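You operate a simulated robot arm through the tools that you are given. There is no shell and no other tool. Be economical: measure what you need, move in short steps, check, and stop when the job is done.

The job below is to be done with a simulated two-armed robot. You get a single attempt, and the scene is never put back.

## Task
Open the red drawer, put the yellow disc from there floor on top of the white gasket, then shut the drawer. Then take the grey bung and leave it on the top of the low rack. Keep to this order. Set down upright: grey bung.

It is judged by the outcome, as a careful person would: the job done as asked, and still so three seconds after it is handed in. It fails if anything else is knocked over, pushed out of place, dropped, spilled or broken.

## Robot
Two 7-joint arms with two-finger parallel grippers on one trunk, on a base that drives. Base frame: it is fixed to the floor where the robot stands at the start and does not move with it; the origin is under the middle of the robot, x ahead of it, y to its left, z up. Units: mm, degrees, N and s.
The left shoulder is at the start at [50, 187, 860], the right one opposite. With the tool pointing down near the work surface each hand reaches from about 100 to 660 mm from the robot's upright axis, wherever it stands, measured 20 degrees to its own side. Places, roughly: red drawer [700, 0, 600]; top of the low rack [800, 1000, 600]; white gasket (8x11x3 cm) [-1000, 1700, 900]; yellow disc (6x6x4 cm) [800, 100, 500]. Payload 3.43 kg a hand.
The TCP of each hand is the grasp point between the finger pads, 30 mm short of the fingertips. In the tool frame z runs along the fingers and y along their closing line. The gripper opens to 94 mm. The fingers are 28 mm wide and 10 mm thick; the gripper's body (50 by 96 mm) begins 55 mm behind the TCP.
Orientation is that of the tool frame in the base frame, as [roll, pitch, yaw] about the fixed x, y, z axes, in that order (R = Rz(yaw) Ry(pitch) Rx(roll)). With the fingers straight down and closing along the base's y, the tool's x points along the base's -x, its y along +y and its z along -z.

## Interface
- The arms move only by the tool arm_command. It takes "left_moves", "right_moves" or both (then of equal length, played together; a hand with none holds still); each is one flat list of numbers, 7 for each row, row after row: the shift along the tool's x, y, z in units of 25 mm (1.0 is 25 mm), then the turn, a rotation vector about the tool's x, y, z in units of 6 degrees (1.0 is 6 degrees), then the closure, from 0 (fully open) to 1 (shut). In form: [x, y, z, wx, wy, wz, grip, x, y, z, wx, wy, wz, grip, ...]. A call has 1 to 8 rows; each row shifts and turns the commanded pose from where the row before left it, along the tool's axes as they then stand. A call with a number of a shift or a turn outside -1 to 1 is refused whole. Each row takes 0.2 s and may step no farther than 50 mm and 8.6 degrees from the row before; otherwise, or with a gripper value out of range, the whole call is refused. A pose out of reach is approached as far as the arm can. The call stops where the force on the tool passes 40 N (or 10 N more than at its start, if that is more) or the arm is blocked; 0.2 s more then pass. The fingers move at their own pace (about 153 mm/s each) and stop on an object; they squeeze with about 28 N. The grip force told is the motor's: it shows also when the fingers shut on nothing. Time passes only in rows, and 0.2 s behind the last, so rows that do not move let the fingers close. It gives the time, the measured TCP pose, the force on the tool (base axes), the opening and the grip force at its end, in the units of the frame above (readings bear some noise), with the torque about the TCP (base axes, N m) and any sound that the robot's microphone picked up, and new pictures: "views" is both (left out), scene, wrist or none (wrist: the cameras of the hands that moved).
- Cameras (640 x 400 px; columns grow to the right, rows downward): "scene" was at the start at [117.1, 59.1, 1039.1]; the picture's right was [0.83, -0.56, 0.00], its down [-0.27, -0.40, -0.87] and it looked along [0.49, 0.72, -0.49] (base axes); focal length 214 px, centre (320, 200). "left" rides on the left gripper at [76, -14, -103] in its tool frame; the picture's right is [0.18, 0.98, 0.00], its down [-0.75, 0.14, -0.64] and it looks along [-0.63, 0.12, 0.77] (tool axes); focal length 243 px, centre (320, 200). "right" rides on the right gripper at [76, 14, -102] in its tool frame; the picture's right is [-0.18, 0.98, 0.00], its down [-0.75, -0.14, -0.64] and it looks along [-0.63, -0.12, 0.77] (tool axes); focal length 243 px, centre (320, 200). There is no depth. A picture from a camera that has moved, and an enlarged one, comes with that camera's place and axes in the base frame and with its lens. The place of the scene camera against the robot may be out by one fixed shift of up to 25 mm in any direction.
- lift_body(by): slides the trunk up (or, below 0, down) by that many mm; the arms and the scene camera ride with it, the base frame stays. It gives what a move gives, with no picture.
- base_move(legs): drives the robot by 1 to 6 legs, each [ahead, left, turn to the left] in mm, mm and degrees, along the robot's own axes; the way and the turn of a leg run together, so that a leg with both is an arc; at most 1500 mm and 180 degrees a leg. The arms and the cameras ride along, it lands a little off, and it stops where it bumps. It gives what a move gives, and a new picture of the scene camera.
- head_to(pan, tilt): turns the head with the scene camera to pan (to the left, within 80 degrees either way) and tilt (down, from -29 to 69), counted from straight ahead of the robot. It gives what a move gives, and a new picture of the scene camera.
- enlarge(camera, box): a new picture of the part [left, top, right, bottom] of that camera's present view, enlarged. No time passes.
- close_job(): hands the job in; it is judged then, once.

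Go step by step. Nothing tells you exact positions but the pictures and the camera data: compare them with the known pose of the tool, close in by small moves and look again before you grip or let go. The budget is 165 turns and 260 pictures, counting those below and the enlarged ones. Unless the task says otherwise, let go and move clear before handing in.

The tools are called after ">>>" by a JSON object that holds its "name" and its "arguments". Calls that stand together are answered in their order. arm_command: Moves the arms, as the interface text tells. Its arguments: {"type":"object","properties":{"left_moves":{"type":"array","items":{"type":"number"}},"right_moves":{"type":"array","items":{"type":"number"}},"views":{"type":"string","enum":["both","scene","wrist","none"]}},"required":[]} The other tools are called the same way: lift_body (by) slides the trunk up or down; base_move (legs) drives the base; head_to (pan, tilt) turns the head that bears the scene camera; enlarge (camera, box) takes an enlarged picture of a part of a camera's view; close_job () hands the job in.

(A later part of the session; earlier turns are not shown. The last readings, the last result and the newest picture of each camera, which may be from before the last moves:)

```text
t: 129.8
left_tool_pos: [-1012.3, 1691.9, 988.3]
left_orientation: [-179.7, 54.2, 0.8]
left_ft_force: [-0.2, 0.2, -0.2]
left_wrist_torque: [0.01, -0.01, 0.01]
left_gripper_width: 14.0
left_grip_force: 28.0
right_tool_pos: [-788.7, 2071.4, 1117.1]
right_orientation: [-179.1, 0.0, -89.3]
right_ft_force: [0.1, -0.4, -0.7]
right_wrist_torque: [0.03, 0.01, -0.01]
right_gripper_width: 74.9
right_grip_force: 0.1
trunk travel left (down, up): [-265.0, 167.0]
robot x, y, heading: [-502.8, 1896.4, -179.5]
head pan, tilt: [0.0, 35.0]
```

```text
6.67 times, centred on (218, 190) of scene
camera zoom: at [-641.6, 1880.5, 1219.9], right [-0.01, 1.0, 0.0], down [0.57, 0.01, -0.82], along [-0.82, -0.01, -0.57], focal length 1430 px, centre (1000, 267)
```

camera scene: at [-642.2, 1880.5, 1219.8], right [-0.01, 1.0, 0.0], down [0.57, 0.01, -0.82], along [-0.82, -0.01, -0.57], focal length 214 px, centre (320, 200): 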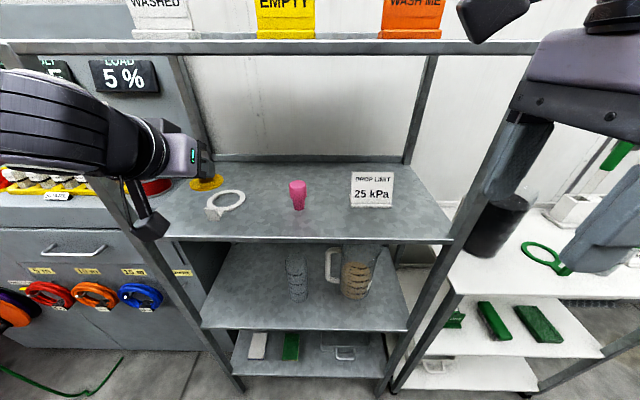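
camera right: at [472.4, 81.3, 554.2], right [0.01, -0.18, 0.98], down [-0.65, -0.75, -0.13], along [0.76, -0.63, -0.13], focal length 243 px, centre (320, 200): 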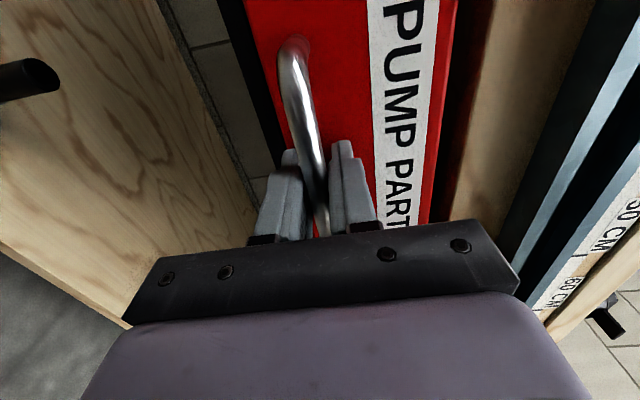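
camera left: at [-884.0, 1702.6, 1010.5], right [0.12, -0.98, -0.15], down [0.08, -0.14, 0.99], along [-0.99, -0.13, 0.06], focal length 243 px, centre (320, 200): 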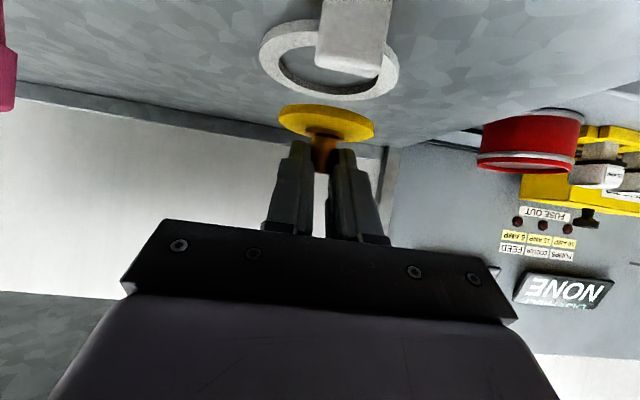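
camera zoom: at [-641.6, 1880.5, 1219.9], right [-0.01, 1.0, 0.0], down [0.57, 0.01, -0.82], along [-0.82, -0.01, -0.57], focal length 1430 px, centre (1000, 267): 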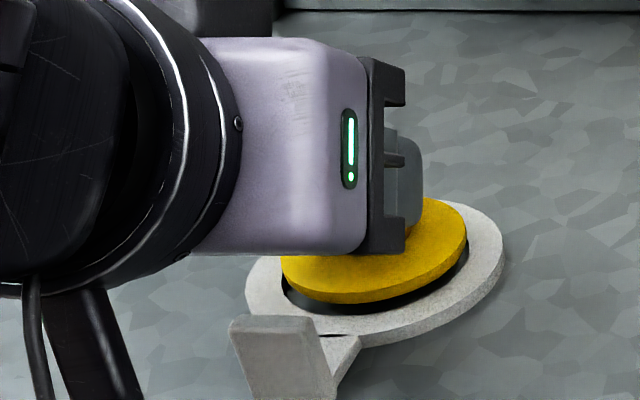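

>>> {"name": "arm_command", "arguments": {"left_moves": [0.08, 0, 0.06, 0, 0, 0, 1], "views": "none"}}

>>> {"name": "arm_command", "arguments": {"left_moves": [0.08, 0, 0.06, 0, 0, 0, 1], "views": "none"}}

>>> {"name": "enlarge", "arguments": {"camera": "scene", "box": [170, 160, 266, 220]}}

>>> {"name": "enlarge", "arguments": {"camera": "left", "box": [240, 60, 400, 160]}}

```text
t: 130.2
left_tool_pos: [-1013.3, 1689.6, 985.4]
left_orientation: [-179.7, 54.1, 0.6]
left_ft_force: [-1.5, -0.1, -0.7]
left_wrist_torque: [0.0, -0.01, 0.0]
left_gripper_width: 14.1
left_grip_force: 28.3
right_tool_pos: [-788.4, 2071.4, 1116.8]
right_orientation: [-179.2, -0.1, -89.3]
right_ft_force: [-0.2, 0.4, 0.3]
right_wrist_torque: [0.02, -0.02, -0.01]
right_gripper_width: 75.4
right_grip_force: 0.0
trunk travel left (down, up): [-265.0, 167.0]
robot x, y, heading: [-504.2, 1900.4, -179.6]
head pan, tilt: [0.0, 35.0]
```

```text
t: 130.6
left_tool_pos: [-1013.3, 1691.1, 983.6]
left_orientation: [-179.6, 54.5, 0.7]
left_ft_force: [0.5, 0.2, 4.0]
left_wrist_torque: [0.03, -0.04, -0.03]
left_gripper_width: 14.1
left_grip_force: 27.9
right_tool_pos: [-789.0, 2070.5, 1117.9]
right_orientation: [-179.0, 0.0, -89.3]
right_ft_force: [0.1, -0.5, 0.5]
right_wrist_torque: [-0.03, 0.02, 0.02]
right_gripper_width: 75.1
right_grip_force: 0.0
trunk travel left (down, up): [-265.0, 167.0]
robot x, y, heading: [-505.0, 1900.5, -179.3]
head pan, tilt: [0.0, 35.0]
```

```text
6.67 times, centred on (218, 190) of scene
camera zoom: at [-641.1, 1880.6, 1220.1], right [-0.01, 1.0, 0.0], down [0.57, 0.01, -0.82], along [-0.82, -0.01, -0.57], focal length 1430 px, centre (1000, 267)
```

zoom: 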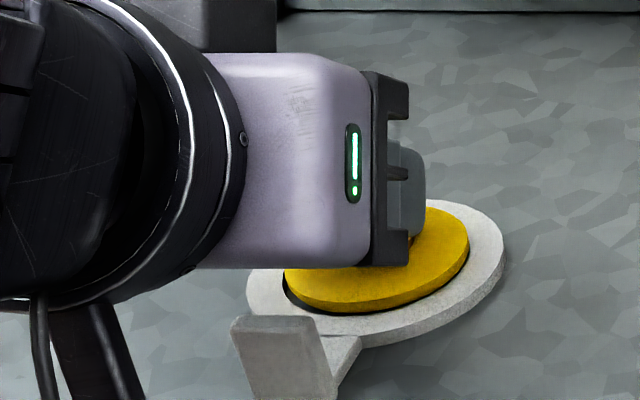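

```text
4.00 times, centred on (320, 110) of left
camera zoom: at [-884.8, 1707.2, 984.0], right [0.12, -0.98, -0.15], down [0.08, -0.14, 0.99], along [-0.99, -0.13, 0.07], focal length 970 px, centre (320, 560)
```

zoom: 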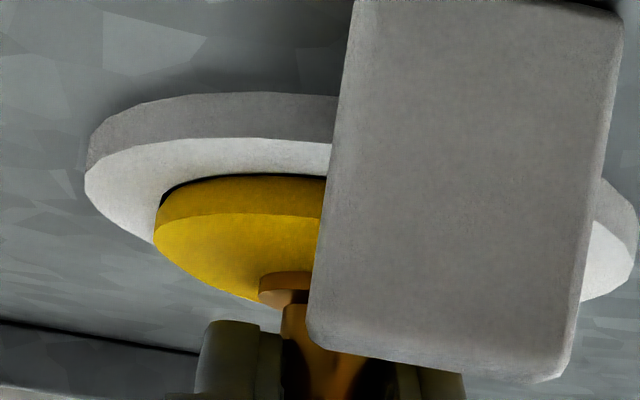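

Contact with the ring, disc lies on it. I open slowly and retreat along the hand's axis.

>>> {"name": "arm_command", "arguments": {"left_moves": [0, 0, 0, 0, 0, 0, 0.8, 0, 0, 0, 0, 0, 0, 0.65, 0, 0, 0, 0, 0, 0, 0.6], "views": "none"}}

>>> {"name": "arm_command", "arguments": {"left_moves": [0, 0, -0.6, 0, 0, 0, 0.6, 0, 0, -1, 0, 0, 0, 0.6, 0, 0, -1, 0, 0, 0, 0.6], "views": "wrist"}}

>>> {"name": "enlarge", "arguments": {"camera": "scene", "box": [170, 160, 266, 220]}}

```text
t: 131.4
left_tool_pos: [-1013.8, 1690.7, 983.6]
left_orientation: [-179.8, 54.3, 0.7]
left_ft_force: [1.0, -0.5, 0.1]
left_wrist_torque: [-0.01, -0.04, 0.0]
left_gripper_width: 37.6
left_grip_force: 0.0
right_tool_pos: [-788.1, 2072.6, 1117.0]
right_orientation: [-179.1, 0.0, -89.3]
right_ft_force: [-0.3, -0.6, -0.3]
right_wrist_torque: [0.0, 0.01, -0.02]
right_gripper_width: 75.1
right_grip_force: 0.2
trunk travel left (down, up): [-265.0, 167.0]
robot x, y, heading: [-504.6, 1899.5, -179.6]
head pan, tilt: [0.0, 35.0]
```

```text
t: 132.2
left_tool_pos: [-959.9, 1693.4, 1020.2]
left_orientation: [-179.7, 54.3, 0.7]
left_ft_force: [0.2, 0.1, -0.6]
left_wrist_torque: [-0.01, -0.01, 0.01]
left_gripper_width: 37.4
left_grip_force: 0.0
right_tool_pos: [-788.2, 2071.4, 1119.0]
right_orientation: [-179.2, 0.0, -89.3]
right_ft_force: [-0.4, 0.1, 0.5]
right_wrist_torque: [-0.03, 0.0, 0.01]
right_gripper_width: 75.2
right_grip_force: 0.1
trunk travel left (down, up): [-265.0, 167.0]
robot x, y, heading: [-499.9, 1897.3, -179.7]
head pan, tilt: [0.0, 35.0]
camera left: at [-831.7, 1708.4, 1021.5], right [0.12, -0.98, -0.15], down [0.08, -0.14, 0.99], along [-0.99, -0.13, 0.06], focal length 243 px, centre (320, 200)
```

left: 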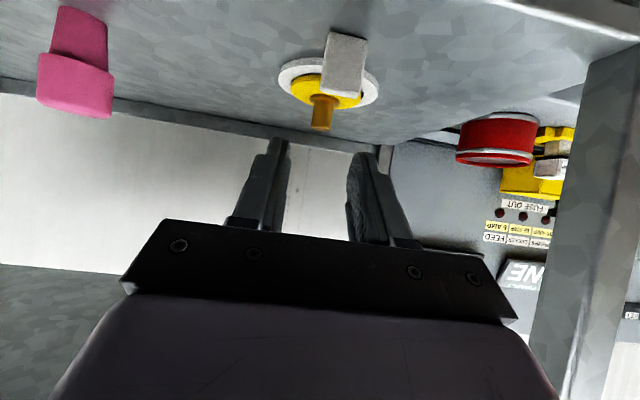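

```text
6.67 times, centred on (218, 190) of scene
camera zoom: at [-641.4, 1880.5, 1219.9], right [-0.01, 1.0, 0.0], down [0.57, 0.01, -0.82], along [-0.82, -0.01, -0.57], focal length 1430 px, centre (1000, 267)
```

zoom: 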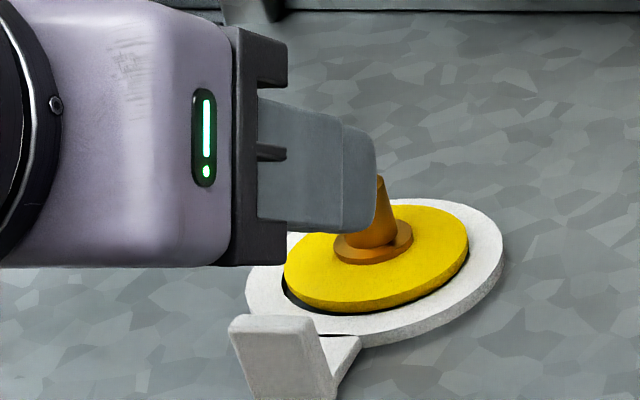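

The disc lies flat on the gasket. Now I back out of the shelf and return to the drawer.

>>> {"name": "base_move", "arguments": {"legs": [[-350, 0, 0], [0, 1450, 0], [0, 650, 0]]}}

>>> {"name": "base_move", "arguments": {"legs": [[100, 0, 0], [0, 0, 90], [0, 0, 90]]}}

```text
t: 152.4
left_tool_pos: [-667.8, -351.9, 1020.8]
left_orientation: [-179.7, 54.2, -2.2]
left_ft_force: [-0.2, -0.4, 0.0]
left_wrist_torque: [0.02, -0.01, 0.0]
left_gripper_width: 37.5
left_grip_force: 0.1
right_tool_pos: [-479.7, 17.4, 1118.6]
right_orientation: [-179.1, 0.0, -92.1]
right_ft_force: [-0.4, -0.3, 0.2]
right_wrist_torque: [0.0, -0.02, -0.02]
right_gripper_width: 75.6
right_grip_force: 0.1
trunk travel left (down, up): [-265.0, 167.0]
robot x, y, heading: [-202.1, -168.1, 177.7]
head pan, tilt: [0.0, 35.0]
camera scene: at [-340.9, -179.3, 1219.9], right [0.04, 1.0, 0.0], down [0.57, -0.02, -0.82], along [-0.82, 0.03, -0.57], focal length 214 px, centre (320, 200)
```

scene: 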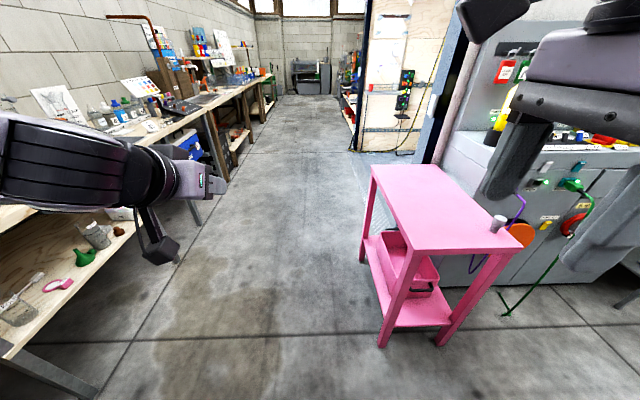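

```text
t: 161.2
left_tool_pos: [163.4, 21.9, 1021.1]
left_orientation: [-179.7, 54.2, 178.5]
left_ft_force: [0.3, 0.3, 0.6]
left_wrist_torque: [0.0, 0.02, -0.01]
left_gripper_width: 37.5
left_grip_force: 0.1
right_tool_pos: [-22.9, -348.9, 1117.3]
right_orientation: [-179.1, -0.1, 88.5]
right_ft_force: [-0.3, 0.4, 0.1]
right_wrist_torque: [0.01, 0.01, -0.02]
right_gripper_width: 75.2
right_grip_force: 0.0
trunk travel left (down, up): [-265.0, 167.0]
robot x, y, heading: [-301.8, -164.2, -2.0]
head pan, tilt: [0.0, 35.0]
camera scene: at [-146.2, -185.5, 1219.9], right [-0.03, -1.0, 0.0], down [-0.57, 0.02, -0.82], along [0.82, -0.02, -0.57], focal length 214 px, centre (320, 200)
```

scene: 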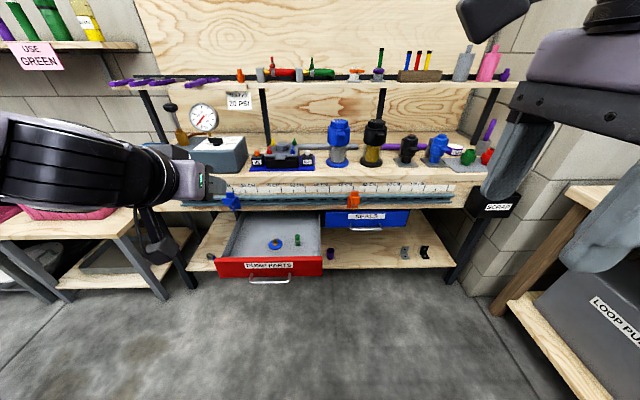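

Facing the bench again with the drawer open. I lower the trunk and the left hand (closed) to the height of the drawer face.

>>> {"name": "base_move", "arguments": {"legs": [[0, 0, 2]]}}

>>> {"name": "lift_body", "arguments": {"by": -255}}

>>> {"name": "arm_command", "arguments": {"left_moves": [0.81, 0, 0.585, 0, 0, 0, 1, 0.81, 0, 0.585, 0, 0, 0, 1, 0.81, 0, 0.585, 0, 0, 0, 1, 0.81, 0, 0.585, 0, 0, 0, 1, 0.81, 0, 0.585, 0, 0, 0, 1, 0.81, 0, 0.585, 0, 0, 0, 1], "views": "both"}}

```text
t: 162.0
left_tool_pos: [155.9, 39.6, 1022.1]
left_orientation: [-179.7, 54.2, -179.4]
left_ft_force: [-0.3, 0.4, -0.1]
left_wrist_torque: [-0.01, 0.03, -0.03]
left_gripper_width: 37.7
left_grip_force: 0.1
right_tool_pos: [-14.9, -339.5, 1117.9]
right_orientation: [-179.0, 0.0, 90.5]
right_ft_force: [0.3, 0.3, 0.0]
right_wrist_torque: [-0.02, 0.01, 0.01]
right_gripper_width: 75.2
right_grip_force: 0.1
trunk travel left (down, up): [-265.0, 167.0]
robot x, y, heading: [-304.8, -166.5, 0.3]
head pan, tilt: [0.0, 35.0]
camera scene: at [-146.1, -180.2, 1219.9], right [0.01, -1.0, 0.0], down [-0.57, 0.0, -0.82], along [0.82, 0.01, -0.57], focal length 214 px, centre (320, 200)
```

scene: 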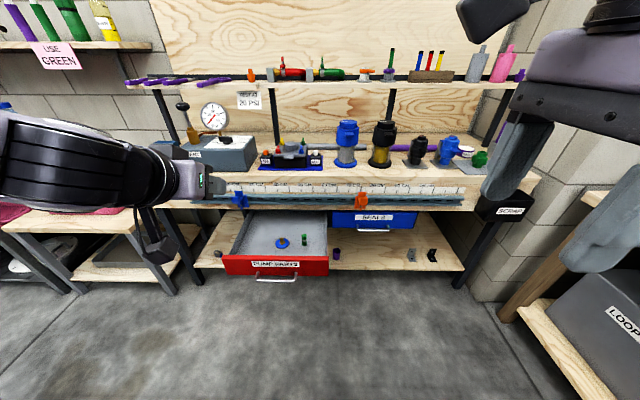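

```text
t: 164.6
left_tool_pos: [156.3, 38.2, 766.5]
left_orientation: [-179.7, 54.3, -179.4]
left_ft_force: [0.3, 0.5, -0.1]
left_wrist_torque: [-0.04, -0.02, -0.02]
left_gripper_width: 37.7
left_grip_force: 0.1
right_tool_pos: [-16.2, -339.5, 863.8]
right_orientation: [-179.1, 0.0, 90.7]
right_ft_force: [0.0, 0.0, -0.3]
right_wrist_torque: [-0.01, -0.02, -0.01]
right_gripper_width: 75.1
right_grip_force: 0.0
trunk travel left (down, up): [-10.0, 422.0]
robot x, y, heading: [-300.2, -165.3, 0.2]
head pan, tilt: [0.0, 35.0]
```

```text
t: 166.0
left_tool_pos: [157.5, 39.5, 617.4]
left_orientation: [-179.7, 54.3, -179.4]
left_ft_force: [-0.6, 0.2, 0.0]
left_wrist_torque: [-0.02, 0.02, 0.0]
left_gripper_width: 0.0
left_grip_force: 27.9
right_tool_pos: [-15.6, -339.1, 863.3]
right_orientation: [-179.1, -0.1, 90.6]
right_ft_force: [-0.1, -1.0, 0.2]
right_wrist_torque: [0.02, -0.04, -0.01]
right_gripper_width: 75.2
right_grip_force: 0.0
trunk travel left (down, up): [-10.0, 422.0]
robot x, y, heading: [-298.7, -164.7, 0.0]
head pan, tilt: [0.0, 35.0]
camera scene: at [-146.2, -180.4, 965.0], right [0.01, -1.0, 0.0], down [-0.57, 0.0, -0.82], along [0.82, 0.01, -0.57], focal length 214 px, centre (320, 200)
camera left: at [31.4, 23.0, 617.7], right [-0.11, 0.98, -0.15], down [-0.08, 0.14, 0.99], along [0.99, 0.12, 0.06], focal length 243 px, centre (320, 200)
```

scene: 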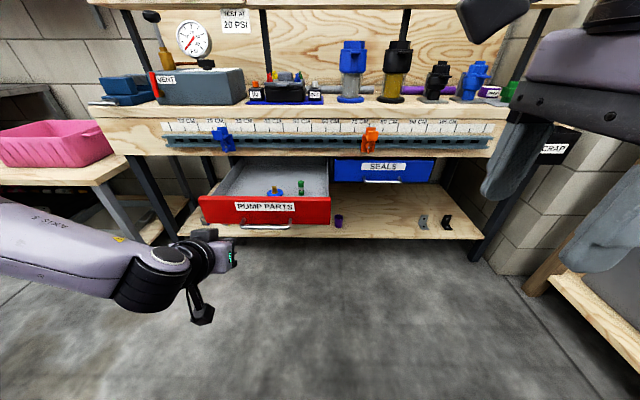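
left: 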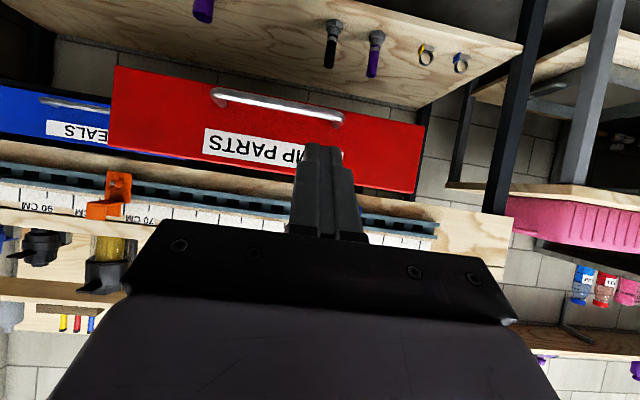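

I lower 22 mm more, centre on the drawer and drive ahead to just short of contact.

>>> {"name": "arm_command", "arguments": {"left_moves": [0.71, 0, 0.51, 0, 0, 0, 1], "views": "none"}}

>>> {"name": "base_move", "arguments": {"legs": [[0, -38, 0], [130, 0, 0]]}}

>>> {"name": "arm_command", "arguments": {"left_moves": [0, 0, 0, 0, 0, 0, 1], "views": "wrist"}}

```text
t: 166.4
left_tool_pos: [157.6, 38.8, 595.8]
left_orientation: [-179.7, 54.4, -179.4]
left_ft_force: [0.0, 0.3, -0.5]
left_wrist_torque: [0.03, 0.01, -0.01]
left_gripper_width: 0.1
left_grip_force: 28.0
right_tool_pos: [-16.3, -338.9, 863.6]
right_orientation: [-179.2, -0.1, 90.7]
right_ft_force: [-0.3, 0.3, -0.3]
right_wrist_torque: [-0.03, 0.02, -0.01]
right_gripper_width: 75.5
right_grip_force: 0.0
trunk travel left (down, up): [-10.0, 422.0]
robot x, y, heading: [-300.2, -168.8, 0.4]
head pan, tilt: [0.0, 35.0]
```

```text
t: 168.3
left_tool_pos: [290.8, 3.0, 596.4]
left_orientation: [-179.7, 54.2, -179.3]
left_ft_force: [0.5, 0.8, -0.4]
left_wrist_torque: [-0.03, 0.02, 0.02]
left_gripper_width: 0.1
left_grip_force: 27.9
right_tool_pos: [118.1, -374.6, 862.9]
right_orientation: [-179.1, 0.0, 90.6]
right_ft_force: [-0.1, 0.1, 0.3]
right_wrist_torque: [0.01, 0.03, 0.0]
right_gripper_width: 75.1
right_grip_force: 0.0
trunk travel left (down, up): [-10.0, 422.0]
robot x, y, heading: [-167.8, -200.2, 0.7]
head pan, tilt: [0.0, 35.0]
camera scene: at [-12.8, -215.9, 964.9], right [0.01, -1.0, 0.0], down [-0.57, 0.0, -0.82], along [0.82, 0.01, -0.57], focal length 214 px, centre (320, 200)
```

scene: 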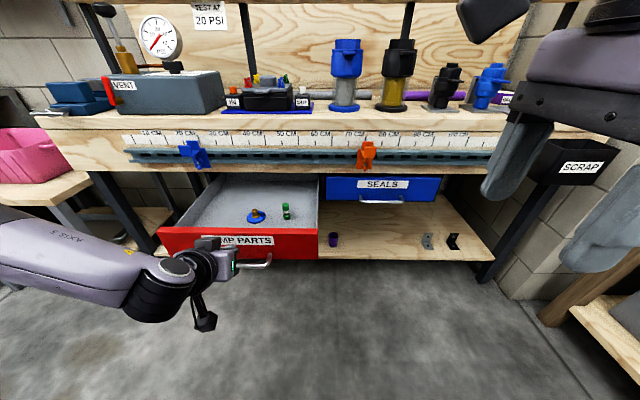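

```text
t: 168.7
left_tool_pos: [291.3, 4.5, 596.7]
left_orientation: [-179.6, 54.3, -179.3]
left_ft_force: [0.1, 0.2, -0.1]
left_wrist_torque: [-0.02, -0.03, 0.02]
left_gripper_width: 0.0
left_grip_force: 28.2
right_tool_pos: [118.8, -374.2, 862.4]
right_orientation: [-179.0, 0.1, 90.7]
right_ft_force: [-0.1, -0.1, -0.1]
right_wrist_torque: [-0.02, 0.02, -0.01]
right_gripper_width: 75.3
right_grip_force: 0.1
trunk travel left (down, up): [-10.0, 422.0]
robot x, y, heading: [-165.4, -202.3, 0.5]
head pan, tilt: [0.0, 35.0]
camera left: at [164.2, -11.0, 595.8], right [-0.12, 0.98, -0.15], down [-0.08, 0.14, 0.99], along [0.99, 0.13, 0.06], focal length 243 px, centre (320, 200)
```

left: 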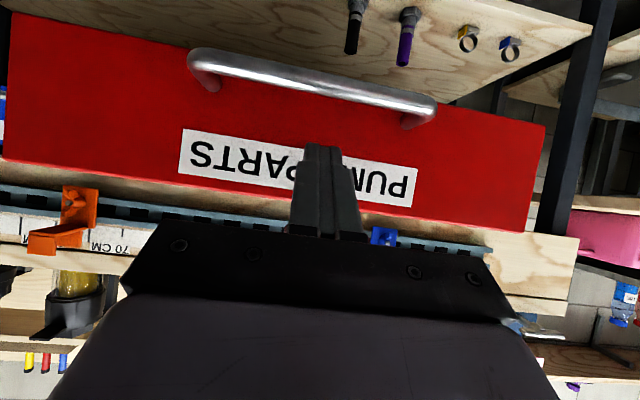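

Tips point at the label above the handle. I push by driving ahead.

>>> {"name": "base_move", "arguments": {"legs": [[230, 0, 0]]}}

```text
t: 170.4
left_tool_pos: [515.9, 8.9, 594.9]
left_orientation: [-179.7, 54.2, -179.0]
left_ft_force: [-0.2, -0.4, -0.2]
left_wrist_torque: [0.0, -0.01, 0.02]
left_gripper_width: 0.0
left_grip_force: 27.7
right_tool_pos: [344.8, -371.1, 862.7]
right_orientation: [-179.1, 0.0, 90.9]
right_ft_force: [0.0, -0.2, 0.4]
right_wrist_torque: [0.01, 0.02, 0.0]
right_gripper_width: 75.3
right_grip_force: 0.1
trunk travel left (down, up): [-10.0, 422.0]
robot x, y, heading: [59.1, -198.8, 0.6]
head pan, tilt: [0.0, 35.0]
camera scene: at [212.8, -212.9, 964.9], right [0.01, -1.0, 0.0], down [-0.57, -0.01, -0.82], along [0.82, 0.01, -0.57], focal length 214 px, centre (320, 200)
```

scene: 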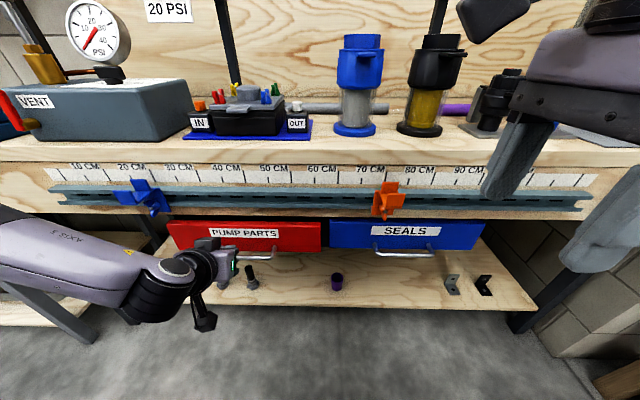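

The drawer has slid in and looks almost level with the blue one. I follow up to make sure it is fully shut.

>>> {"name": "base_move", "arguments": {"legs": [[58, 0, 0]]}}

>>> {"name": "arm_command", "arguments": {"left_moves": [-0.1, 0, 0.15, 0, 0, 0, 1], "views": "wrist"}}

>>> {"name": "enlarge", "arguments": {"camera": "scene", "box": [120, 190, 480, 310]}}

```text
t: 171.4
left_tool_pos: [574.4, 9.8, 593.4]
left_orientation: [-179.7, 54.2, -179.1]
left_ft_force: [-12.9, 0.8, -1.9]
left_wrist_torque: [0.02, 0.16, 0.04]
left_gripper_width: 0.1
left_grip_force: 28.3
right_tool_pos: [403.4, -370.6, 862.9]
right_orientation: [-179.1, 0.0, 90.8]
right_ft_force: [0.9, 0.1, 0.3]
right_wrist_torque: [-0.02, -0.03, -0.01]
right_gripper_width: 75.2
right_grip_force: 0.0
trunk travel left (down, up): [-10.0, 422.0]
robot x, y, heading: [115.1, -201.2, 0.6]
head pan, tilt: [0.0, 35.0]
camera scene: at [271.0, -212.2, 964.8], right [0.01, -1.0, 0.0], down [-0.57, -0.01, -0.82], along [0.82, 0.01, -0.57], focal length 214 px, centre (320, 200)
```

scene: 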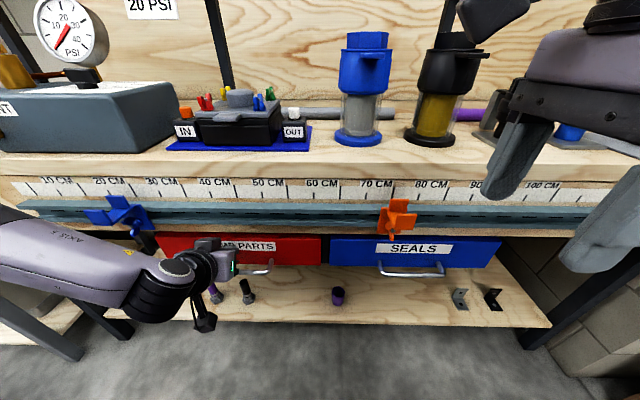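

```text
t: 171.9
left_tool_pos: [573.3, 8.9, 591.9]
left_orientation: [-179.7, 53.6, -179.4]
left_ft_force: [-7.2, 0.5, 3.9]
left_wrist_torque: [-0.07, -0.06, -0.01]
left_gripper_width: 0.0
left_grip_force: 27.8
right_tool_pos: [401.9, -370.8, 863.0]
right_orientation: [-179.2, 0.0, 91.0]
right_ft_force: [-0.3, 0.2, 0.5]
right_wrist_torque: [0.0, 0.0, 0.02]
right_gripper_width: 75.1
right_grip_force: 0.1
trunk travel left (down, up): [-10.0, 422.0]
robot x, y, heading: [116.9, -198.6, 0.7]
head pan, tilt: [0.0, 35.0]
stopped in row 1 (left hand): the force on the tool passed its limit at 43 N (the readings are from after the stop); the commanded pose is now the measured one
camera left: at [446.7, -6.2, 594.6], right [-0.12, 0.98, -0.15], down [-0.07, 0.14, 0.99], along [0.99, 0.12, 0.05], focal length 243 px, centre (320, 200)
```

left: 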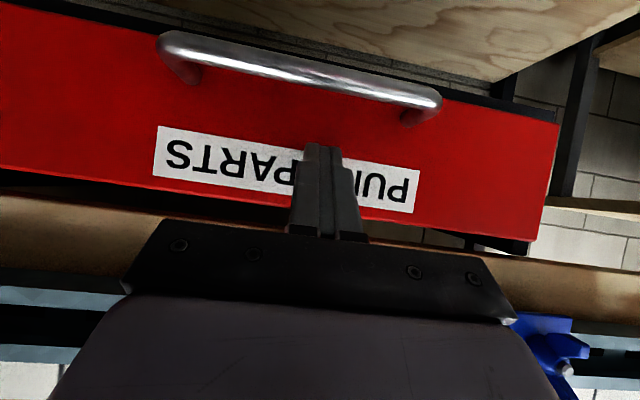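

```text
1.78 times, centred on (300, 250) of scene
camera zoom: at [270.1, -212.1, 964.9], right [0.01, -1.0, 0.0], down [-0.57, -0.01, -0.82], along [0.82, 0.01, -0.57], focal length 381 px, centre (356, 111)
```

zoom: 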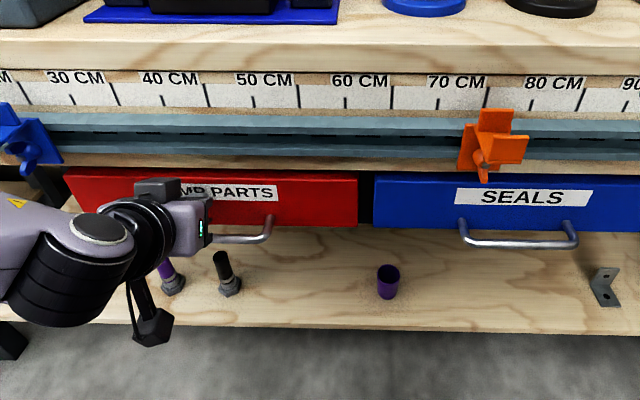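

The drawer is firmly shut, level with its neighbour. I back away, raise the trunk, and turn to the pink table for the grey bung.

>>> {"name": "base_move", "arguments": {"legs": [[-350, 0, 0]]}}

>>> {"name": "lift_body", "arguments": {"by": 240}}

>>> {"name": "base_move", "arguments": {"legs": [[0, 0, -90], [0, 0, -90]]}}

>>> {"name": "base_move", "arguments": {"legs": [[0, -820, 0]]}}

```text
t: 174.3
left_tool_pos: [211.7, 5.3, 592.9]
left_orientation: [-179.8, 53.5, -179.1]
left_ft_force: [-0.4, -0.6, -0.1]
left_wrist_torque: [0.0, -0.01, -0.01]
left_gripper_width: 0.3
left_grip_force: 28.0
right_tool_pos: [40.8, -374.3, 861.8]
right_orientation: [-179.1, 0.0, 91.2]
right_ft_force: [0.1, 0.0, -0.3]
right_wrist_torque: [0.02, -0.02, 0.0]
right_gripper_width: 75.2
right_grip_force: 0.2
trunk travel left (down, up): [-10.0, 422.0]
robot x, y, heading: [-242.7, -201.2, 1.1]
head pan, tilt: [0.0, 35.0]
camera scene: at [-91.8, -216.9, 964.9], right [0.02, -1.0, 0.0], down [-0.57, -0.01, -0.82], along [0.82, 0.01, -0.57], focal length 214 px, centre (320, 200)
```

scene: 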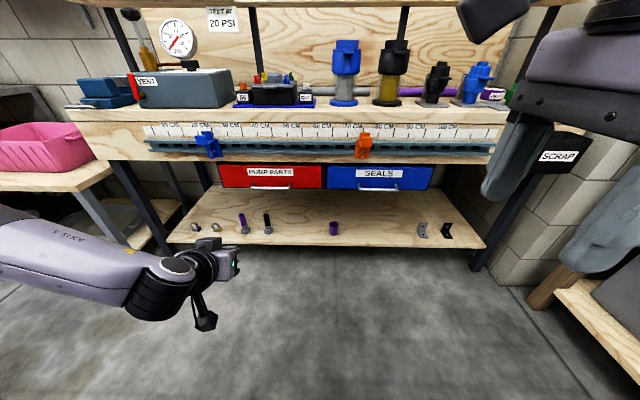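

```text
t: 176.8
left_tool_pos: [210.8, 5.4, 833.8]
left_orientation: [-179.7, 53.6, -179.1]
left_ft_force: [-0.2, 1.0, -0.5]
left_wrist_torque: [-0.02, 0.02, 0.02]
left_gripper_width: 0.0
left_grip_force: 27.8
right_tool_pos: [40.3, -374.8, 1102.5]
right_orientation: [-179.1, 0.0, 91.2]
right_ft_force: [-1.1, 0.0, -0.5]
right_wrist_torque: [0.01, 0.03, -0.02]
right_gripper_width: 75.4
right_grip_force: 0.0
trunk travel left (down, up): [-250.0, 182.0]
robot x, y, heading: [-243.1, -203.6, 1.0]
head pan, tilt: [0.0, 35.0]
```

```text
t: 184.9
left_tool_pos: [-708.6, -399.4, 832.7]
left_orientation: [-179.8, 53.6, -0.6]
left_ft_force: [-0.7, -0.3, 0.3]
left_wrist_torque: [-0.01, -0.01, 0.02]
left_gripper_width: 0.0
left_grip_force: 28.1
right_tool_pos: [-528.2, -23.9, 1104.7]
right_orientation: [-179.1, 0.0, -90.3]
right_ft_force: [-0.3, 0.4, 0.5]
right_wrist_torque: [-0.01, -0.02, -0.02]
right_gripper_width: 75.2
right_grip_force: 0.1
trunk travel left (down, up): [-250.0, 182.0]
robot x, y, heading: [-245.7, -204.2, 179.5]
head pan, tilt: [0.0, 35.0]
camera scene: at [-384.7, -217.9, 1204.9], right [0.01, 1.0, 0.0], down [0.57, -0.01, -0.82], along [-0.82, 0.01, -0.57], focal length 214 px, centre (320, 200)
```

scene: 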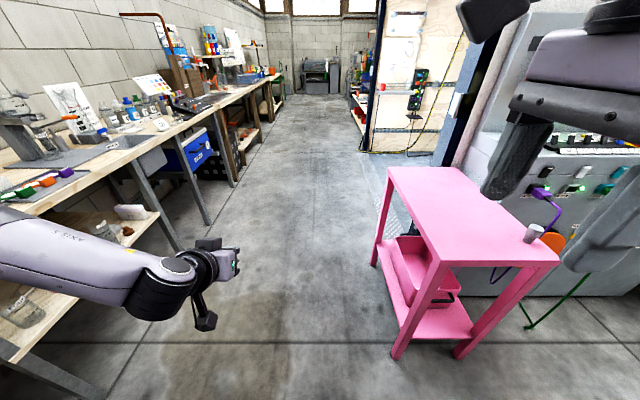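

```text
t: 192.5
left_tool_pos: [-697.4, 438.4, 833.5]
left_orientation: [-179.7, 53.6, -1.3]
left_ft_force: [0.3, 0.3, 0.1]
left_wrist_torque: [0.01, 0.02, 0.02]
left_gripper_width: 0.1
left_grip_force: 28.2
right_tool_pos: [-511.1, 810.2, 1103.0]
right_orientation: [-179.1, -0.1, -91.2]
right_ft_force: [-1.4, -0.4, 0.0]
right_wrist_torque: [0.01, -0.02, 0.01]
right_gripper_width: 75.2
right_grip_force: 0.0
trunk travel left (down, up): [-250.0, 182.0]
robot x, y, heading: [-234.3, 628.4, 178.9]
head pan, tilt: [0.0, 35.0]
camera scene: at [-371.1, 614.9, 1204.9], right [0.02, 1.0, 0.0], down [0.57, -0.01, -0.82], along [-0.82, 0.02, -0.57], focal length 214 px, centre (320, 200)
```

scene: 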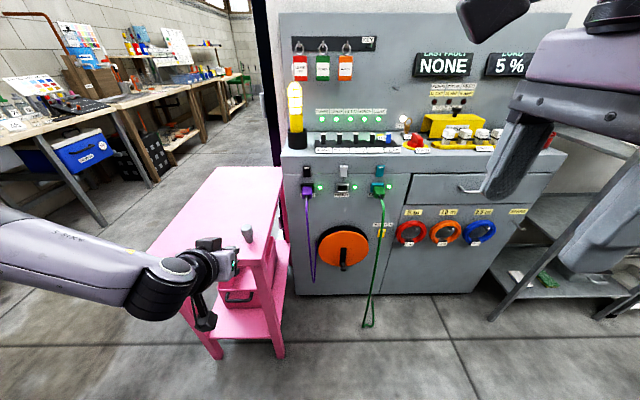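

The bung is just ahead of the left hand. I open the fingers and look through the wrist camera to locate it.

>>> {"name": "arm_command", "arguments": {"left_moves": [0, 0, 0, 0, 0, 0, 0.5, 0, 0, 0, 0, 0, 0, 0.3], "views": "wrist"}}

>>> {"name": "enlarge", "arguments": {"camera": "scene", "box": [170, 180, 330, 280]}}

```text
t: 193.1
left_tool_pos: [-698.5, 438.6, 832.7]
left_orientation: [-179.7, 53.7, -1.5]
left_ft_force: [-0.8, 0.3, 0.0]
left_wrist_torque: [0.0, 0.01, -0.02]
left_gripper_width: 65.9
left_grip_force: 0.0
right_tool_pos: [-512.5, 810.4, 1103.3]
right_orientation: [-179.1, 0.1, -91.1]
right_ft_force: [-0.3, -0.2, 0.0]
right_wrist_torque: [-0.01, 0.0, 0.01]
right_gripper_width: 75.4
right_grip_force: 0.0
trunk travel left (down, up): [-250.0, 182.0]
robot x, y, heading: [-230.2, 627.9, 178.9]
head pan, tilt: [0.0, 35.0]
camera left: at [-569.6, 448.7, 834.3], right [0.08, -0.99, -0.15], down [0.07, -0.15, 0.99], along [-0.99, -0.09, 0.05], focal length 243 px, centre (320, 200)
```

left: 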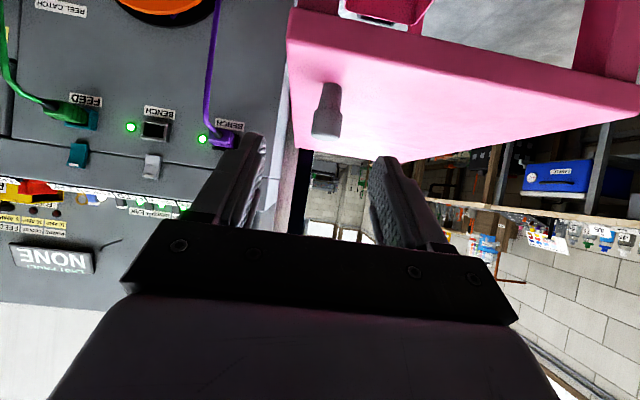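

```text
4.00 times, centred on (250, 230) of scene
camera zoom: at [-371.1, 614.9, 1204.9], right [0.02, 1.0, 0.0], down [0.57, -0.01, -0.82], along [-0.82, 0.02, -0.57], focal length 858 px, centre (600, 80)
```

zoom: 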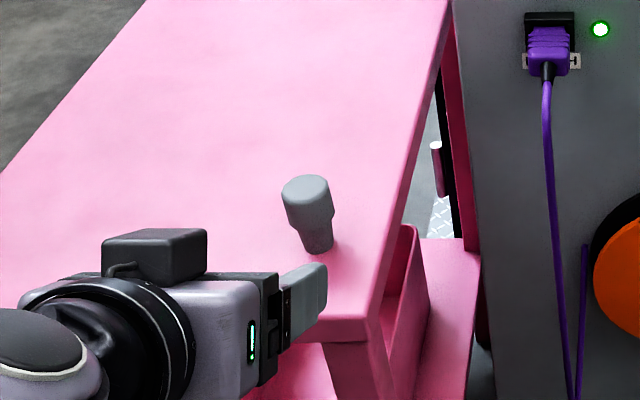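

Bung at about (-850, 430), z 716–768. I drive ahead 90 mm and lower the hand to a pre-approach point.

>>> {"name": "base_move", "arguments": {"legs": [[85, 0, 0]]}}

>>> {"name": "arm_command", "arguments": {"left_moves": [0.56, 0.2, 0.4, 0, 0, 0, 0.3, 0.56, 0.15, 0.4, 0, 0, 0, 0.3], "views": "wrist"}}

```text
t: 194.2
left_tool_pos: [-782.2, 437.6, 832.6]
left_orientation: [-179.7, 53.5, -1.2]
left_ft_force: [0.2, 0.1, -0.9]
left_wrist_torque: [0.01, 0.0, -0.01]
left_gripper_width: 65.8
left_grip_force: 0.1
right_tool_pos: [-597.5, 810.9, 1102.9]
right_orientation: [-179.1, 0.0, -90.9]
right_ft_force: [0.1, 0.5, 0.8]
right_wrist_torque: [-0.01, -0.01, -0.03]
right_gripper_width: 75.2
right_grip_force: 0.1
trunk travel left (down, up): [-250.0, 182.0]
robot x, y, heading: [-316.4, 629.3, 179.0]
head pan, tilt: [0.0, 35.0]
camera scene: at [-455.8, 616.2, 1204.8], right [0.02, 1.0, 0.0], down [0.57, -0.01, -0.82], along [-0.82, 0.02, -0.57], focal length 214 px, centre (320, 200)
```

scene: 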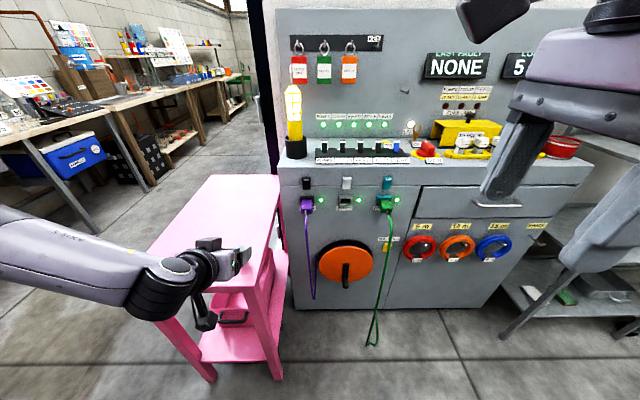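

```text
t: 194.8
left_tool_pos: [-781.6, 429.5, 799.9]
left_orientation: [-179.7, 53.5, -1.2]
left_ft_force: [1.1, -0.6, 0.0]
left_wrist_torque: [-0.02, -0.03, 0.0]
left_gripper_width: 65.8
left_grip_force: 0.0
right_tool_pos: [-597.5, 810.1, 1102.2]
right_orientation: [-179.2, 0.0, -90.9]
right_ft_force: [-0.1, -0.3, -0.6]
right_wrist_torque: [-0.02, 0.02, -0.01]
right_gripper_width: 75.4
right_grip_force: 0.1
trunk travel left (down, up): [-250.0, 182.0]
robot x, y, heading: [-313.6, 629.8, 179.4]
head pan, tilt: [0.0, 35.0]
camera left: at [-653.8, 441.0, 800.2], right [0.08, -0.98, -0.15], down [0.07, -0.15, 0.99], along [-0.99, -0.09, 0.05], focal length 243 px, centre (320, 200)
```

left: 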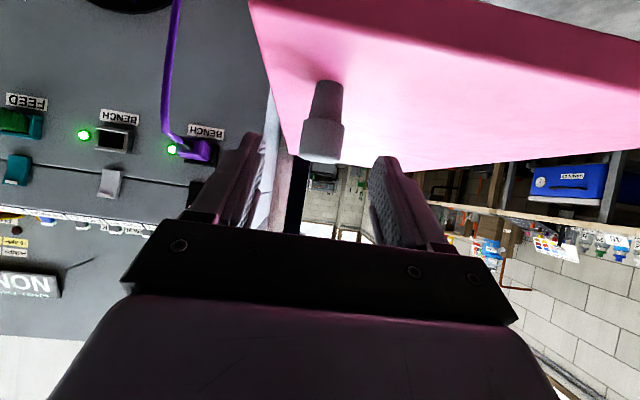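

The bung is centred between the fingers. I advance 71 mm along the hand's axis.

>>> {"name": "arm_command", "arguments": {"left_moves": [-0.1, 0, 0.9, 0, 0, 0, 0.3, -0.1, 0, 0.9, 0, 0, 0, 0.3, -0.1, 0, 0.8, 0, 0, 0, 0.3], "views": "wrist"}}

>>> {"name": "enlarge", "arguments": {"camera": "scene", "box": [170, 200, 330, 300]}}

```text
t: 195.6
left_tool_pos: [-833.0, 410.1, 788.4]
left_orientation: [-179.8, 53.6, -1.2]
left_ft_force: [0.4, -0.4, 0.2]
left_wrist_torque: [-0.02, 0.01, -0.08]
left_gripper_width: 65.8
left_grip_force: 0.2
left hand out of reach, approached as far as the arm can: row 1, 2, 3
right_tool_pos: [-597.9, 809.5, 1102.9]
right_orientation: [-179.0, 0.0, -90.9]
right_ft_force: [-0.7, 0.3, -0.1]
right_wrist_torque: [0.04, -0.01, -0.01]
right_gripper_width: 75.3
right_grip_force: 0.0
trunk travel left (down, up): [-250.0, 182.0]
robot x, y, heading: [-318.1, 628.5, 179.0]
head pan, tilt: [0.0, 35.0]
camera left: at [-704.4, 420.9, 789.8], right [0.08, -0.98, -0.15], down [0.07, -0.15, 0.99], along [-0.99, -0.09, 0.05], focal length 243 px, centre (320, 200)
```

left: 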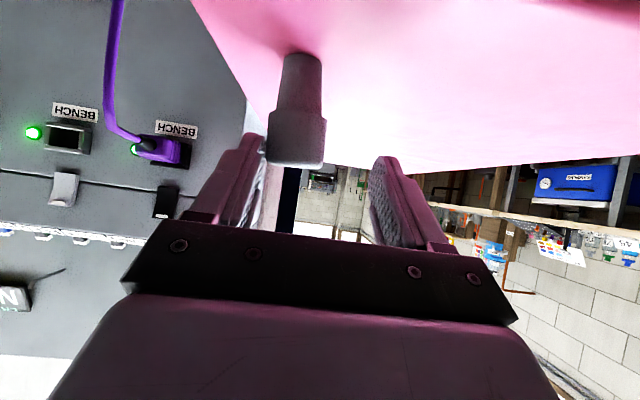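

```text
4.00 times, centred on (250, 250) of scene
camera zoom: at [-455.3, 616.2, 1204.9], right [0.02, 1.0, 0.0], down [0.57, -0.01, -0.82], along [-0.82, 0.02, -0.57], focal length 858 px, centre (600, 0)
```

zoom: 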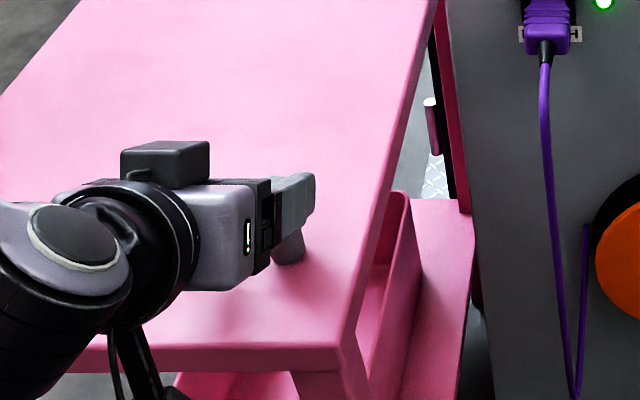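

The arm drifted at its reach limit. I retreat, raise the hand relative to the body, and lower the trunk instead.

>>> {"name": "arm_command", "arguments": {"left_moves": [0, 0, -1, 0, 0, 0, 0.2, 0, 0, -1, 0, 0, 0, 0.2, -0.81, -0.4, -0.59, 0, 0, 0, 0.3, -0.81, -0.4, -0.59, 0, 0, 0, 0.3, -0.81, 0, -0.59, 0, 0, 0, 0.3, -0.81, 0, -0.59, 0, 0, 0, 0.3], "views": "none"}}

>>> {"name": "lift_body", "arguments": {"by": -110}}

>>> {"name": "arm_command", "arguments": {"left_moves": [0, 0, 0, 0, 0, 0, 0.3], "views": "both"}}

```text
t: 197.0
left_tool_pos: [-789.7, 429.4, 918.2]
left_orientation: [-179.9, 53.6, -1.2]
left_ft_force: [0.1, -0.2, -0.1]
left_wrist_torque: [0.05, -0.01, 0.02]
left_gripper_width: 65.9
left_grip_force: 0.2
right_tool_pos: [-597.1, 811.5, 1103.0]
right_orientation: [-179.1, -0.1, -90.9]
right_ft_force: [-0.1, -0.5, -0.4]
right_wrist_torque: [0.02, -0.04, -0.03]
right_gripper_width: 75.0
right_grip_force: 0.1
trunk travel left (down, up): [-250.0, 182.0]
robot x, y, heading: [-315.3, 628.3, 179.0]
head pan, tilt: [0.0, 35.0]
```

```text
t: 198.4
left_tool_pos: [-790.7, 430.7, 808.3]
left_orientation: [-179.7, 53.6, -1.2]
left_ft_force: [0.4, -0.2, -0.3]
left_wrist_torque: [0.0, 0.01, -0.01]
left_gripper_width: 66.0
left_grip_force: 0.0
right_tool_pos: [-597.7, 810.8, 993.3]
right_orientation: [-179.1, -0.1, -90.9]
right_ft_force: [0.6, 0.6, 0.3]
right_wrist_torque: [0.02, -0.04, -0.02]
right_gripper_width: 75.1
right_grip_force: 0.0
trunk travel left (down, up): [-140.0, 292.0]
robot x, y, heading: [-317.2, 631.0, 178.8]
head pan, tilt: [0.0, 35.0]
```

```text
t: 198.8
left_tool_pos: [-792.0, 428.2, 807.8]
left_orientation: [-179.7, 53.6, -1.2]
left_ft_force: [0.5, -0.4, -0.7]
left_wrist_torque: [-0.01, 0.05, 0.0]
left_gripper_width: 65.8
left_grip_force: 0.0
right_tool_pos: [-598.0, 810.8, 994.0]
right_orientation: [-179.1, 0.0, -90.9]
right_ft_force: [0.7, 0.3, 0.5]
right_wrist_torque: [0.02, 0.0, 0.01]
right_gripper_width: 75.3
right_grip_force: 0.0
trunk travel left (down, up): [-140.0, 292.0]
robot x, y, heading: [-318.1, 628.2, 178.9]
head pan, tilt: [0.0, 35.0]
camera scene: at [-455.4, 616.2, 1094.9], right [0.02, 1.0, 0.0], down [0.57, -0.01, -0.82], along [-0.82, 0.02, -0.57], focal length 214 px, centre (320, 200)
camera left: at [-662.2, 440.6, 809.0], right [0.09, -0.98, -0.15], down [0.07, -0.15, 0.99], along [-0.99, -0.09, 0.05], focal length 243 px, centre (320, 200)
```

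scene: 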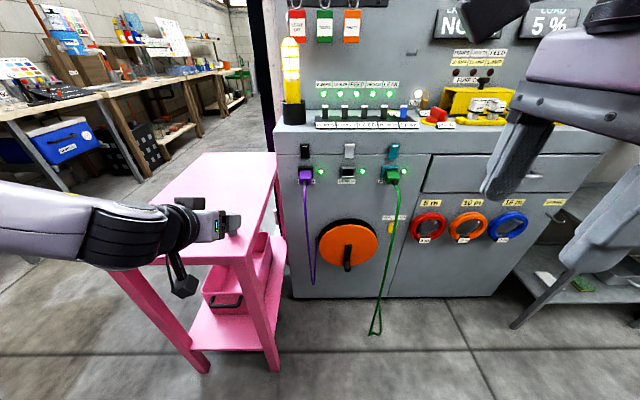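
left: 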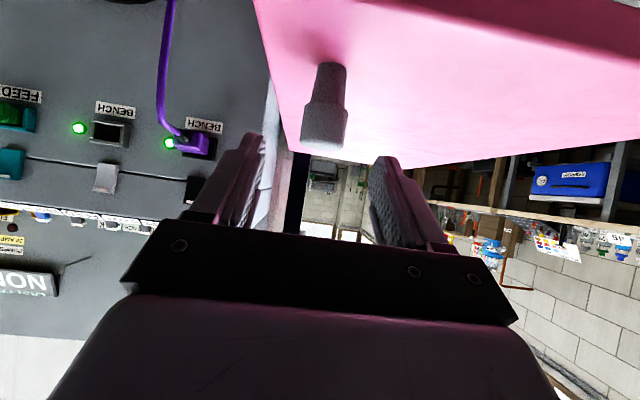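

Bung still upright at (-850, 430). I drive 48 mm ahead, straddling above it, then descend.

>>> {"name": "base_move", "arguments": {"legs": [[50, 0, 0]]}}

>>> {"name": "arm_command", "arguments": {"left_moves": [0, 0, 0, 0, 0, 0, 0.3], "views": "wrist"}}

```text
t: 199.8
left_tool_pos: [-841.5, 430.0, 808.0]
left_orientation: [-179.7, 53.5, -1.2]
left_ft_force: [-1.0, -0.9, 0.0]
left_wrist_torque: [-0.02, -0.02, -0.02]
left_gripper_width: 65.7
left_grip_force: 0.1
right_tool_pos: [-647.4, 811.0, 992.9]
right_orientation: [-179.1, 0.0, -90.9]
right_ft_force: [0.0, 0.5, 1.0]
right_wrist_torque: [0.0, -0.01, 0.0]
right_gripper_width: 75.2
right_grip_force: 0.0
trunk travel left (down, up): [-140.0, 292.0]
robot x, y, heading: [-368.4, 628.2, 178.8]
head pan, tilt: [0.0, 35.0]
camera scene: at [-505.1, 617.1, 1094.9], right [0.02, 1.0, 0.0], down [0.57, -0.01, -0.82], along [-0.82, 0.02, -0.57], focal length 214 px, centre (320, 200)
```

scene: 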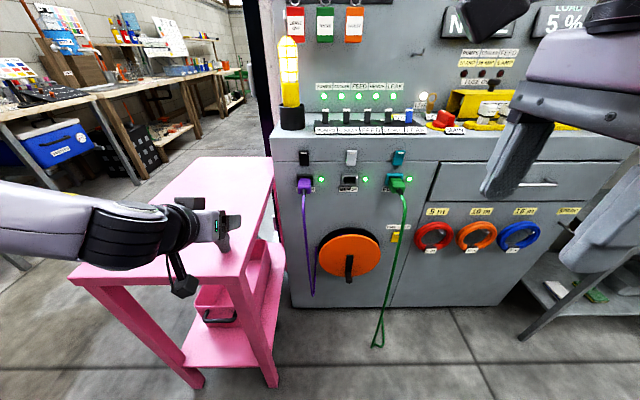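

```text
t: 200.2
left_tool_pos: [-839.2, 429.6, 806.3]
left_orientation: [-179.7, 53.6, -1.1]
left_ft_force: [0.0, -0.4, 0.1]
left_wrist_torque: [-0.02, -0.03, 0.01]
left_gripper_width: 65.6
left_grip_force: 0.0
right_tool_pos: [-646.6, 811.2, 992.3]
right_orientation: [-179.1, 0.0, -90.9]
right_ft_force: [0.6, -0.8, 1.0]
right_wrist_torque: [-0.03, 0.02, 0.03]
right_gripper_width: 75.2
right_grip_force: 0.1
trunk travel left (down, up): [-140.0, 292.0]
robot x, y, heading: [-368.3, 635.0, 178.5]
head pan, tilt: [0.0, 35.0]
camera left: at [-711.8, 441.4, 809.0], right [0.09, -0.98, -0.15], down [0.07, -0.15, 0.99], along [-0.99, -0.09, 0.05], focal length 243 px, centre (320, 200)
```

left: 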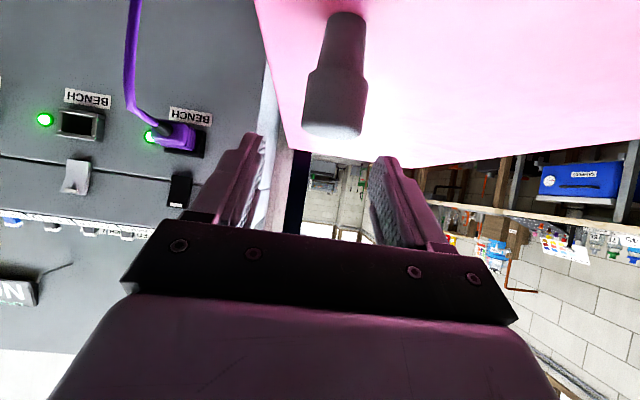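

>>> {"name": "arm_command", "arguments": {"left_moves": [0.48, 0, 0.35, 0, 0, 0, 0.3, 0.48, 0, 0.35, 0, 0, 0, 0.3, 0.47, 0, 0.34, 0, 0, 0, 0.3], "views": "wrist"}}

>>> {"name": "enlarge", "arguments": {"camera": "scene", "box": [150, 190, 290, 278]}}

```text
t: 201.0
left_tool_pos: [-840.4, 429.1, 762.6]
left_orientation: [-179.7, 53.5, -1.2]
left_ft_force: [0.3, -0.1, -0.7]
left_wrist_torque: [0.03, 0.0, 0.02]
left_gripper_width: 65.7
left_grip_force: 0.2
right_tool_pos: [-648.1, 811.5, 993.2]
right_orientation: [-179.1, 0.0, -91.0]
right_ft_force: [-0.1, -0.9, 0.6]
right_wrist_torque: [0.01, 0.02, 0.03]
right_gripper_width: 75.3
right_grip_force: 0.0
trunk travel left (down, up): [-140.0, 292.0]
robot x, y, heading: [-366.9, 632.6, 178.6]
head pan, tilt: [0.0, 35.0]
camera left: at [-711.5, 440.7, 763.1], right [0.09, -0.98, -0.15], down [0.07, -0.15, 0.99], along [-0.99, -0.09, 0.05], focal length 243 px, centre (320, 200)
```

left: 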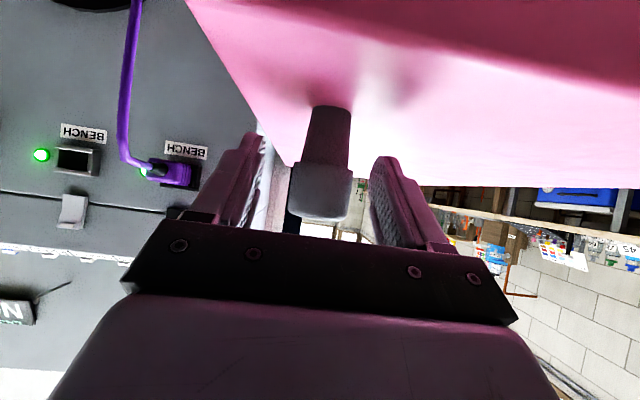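

```text
4.55 times, centred on (220, 234) of scene
camera zoom: at [-505.1, 617.1, 1094.9], right [0.02, 1.0, 0.0], down [0.57, -0.01, -0.82], along [-0.82, 0.02, -0.57], focal length 975 px, centre (774, 46)
```

zoom: 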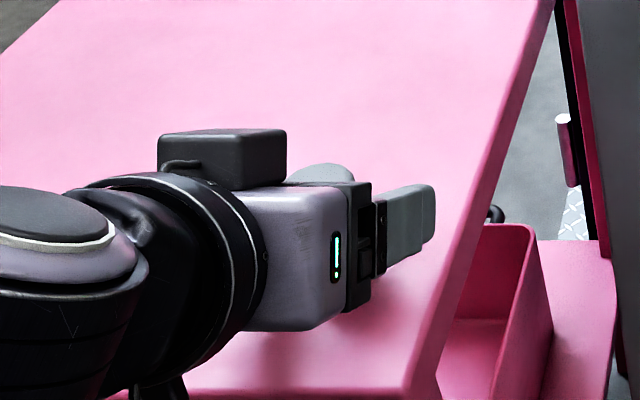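

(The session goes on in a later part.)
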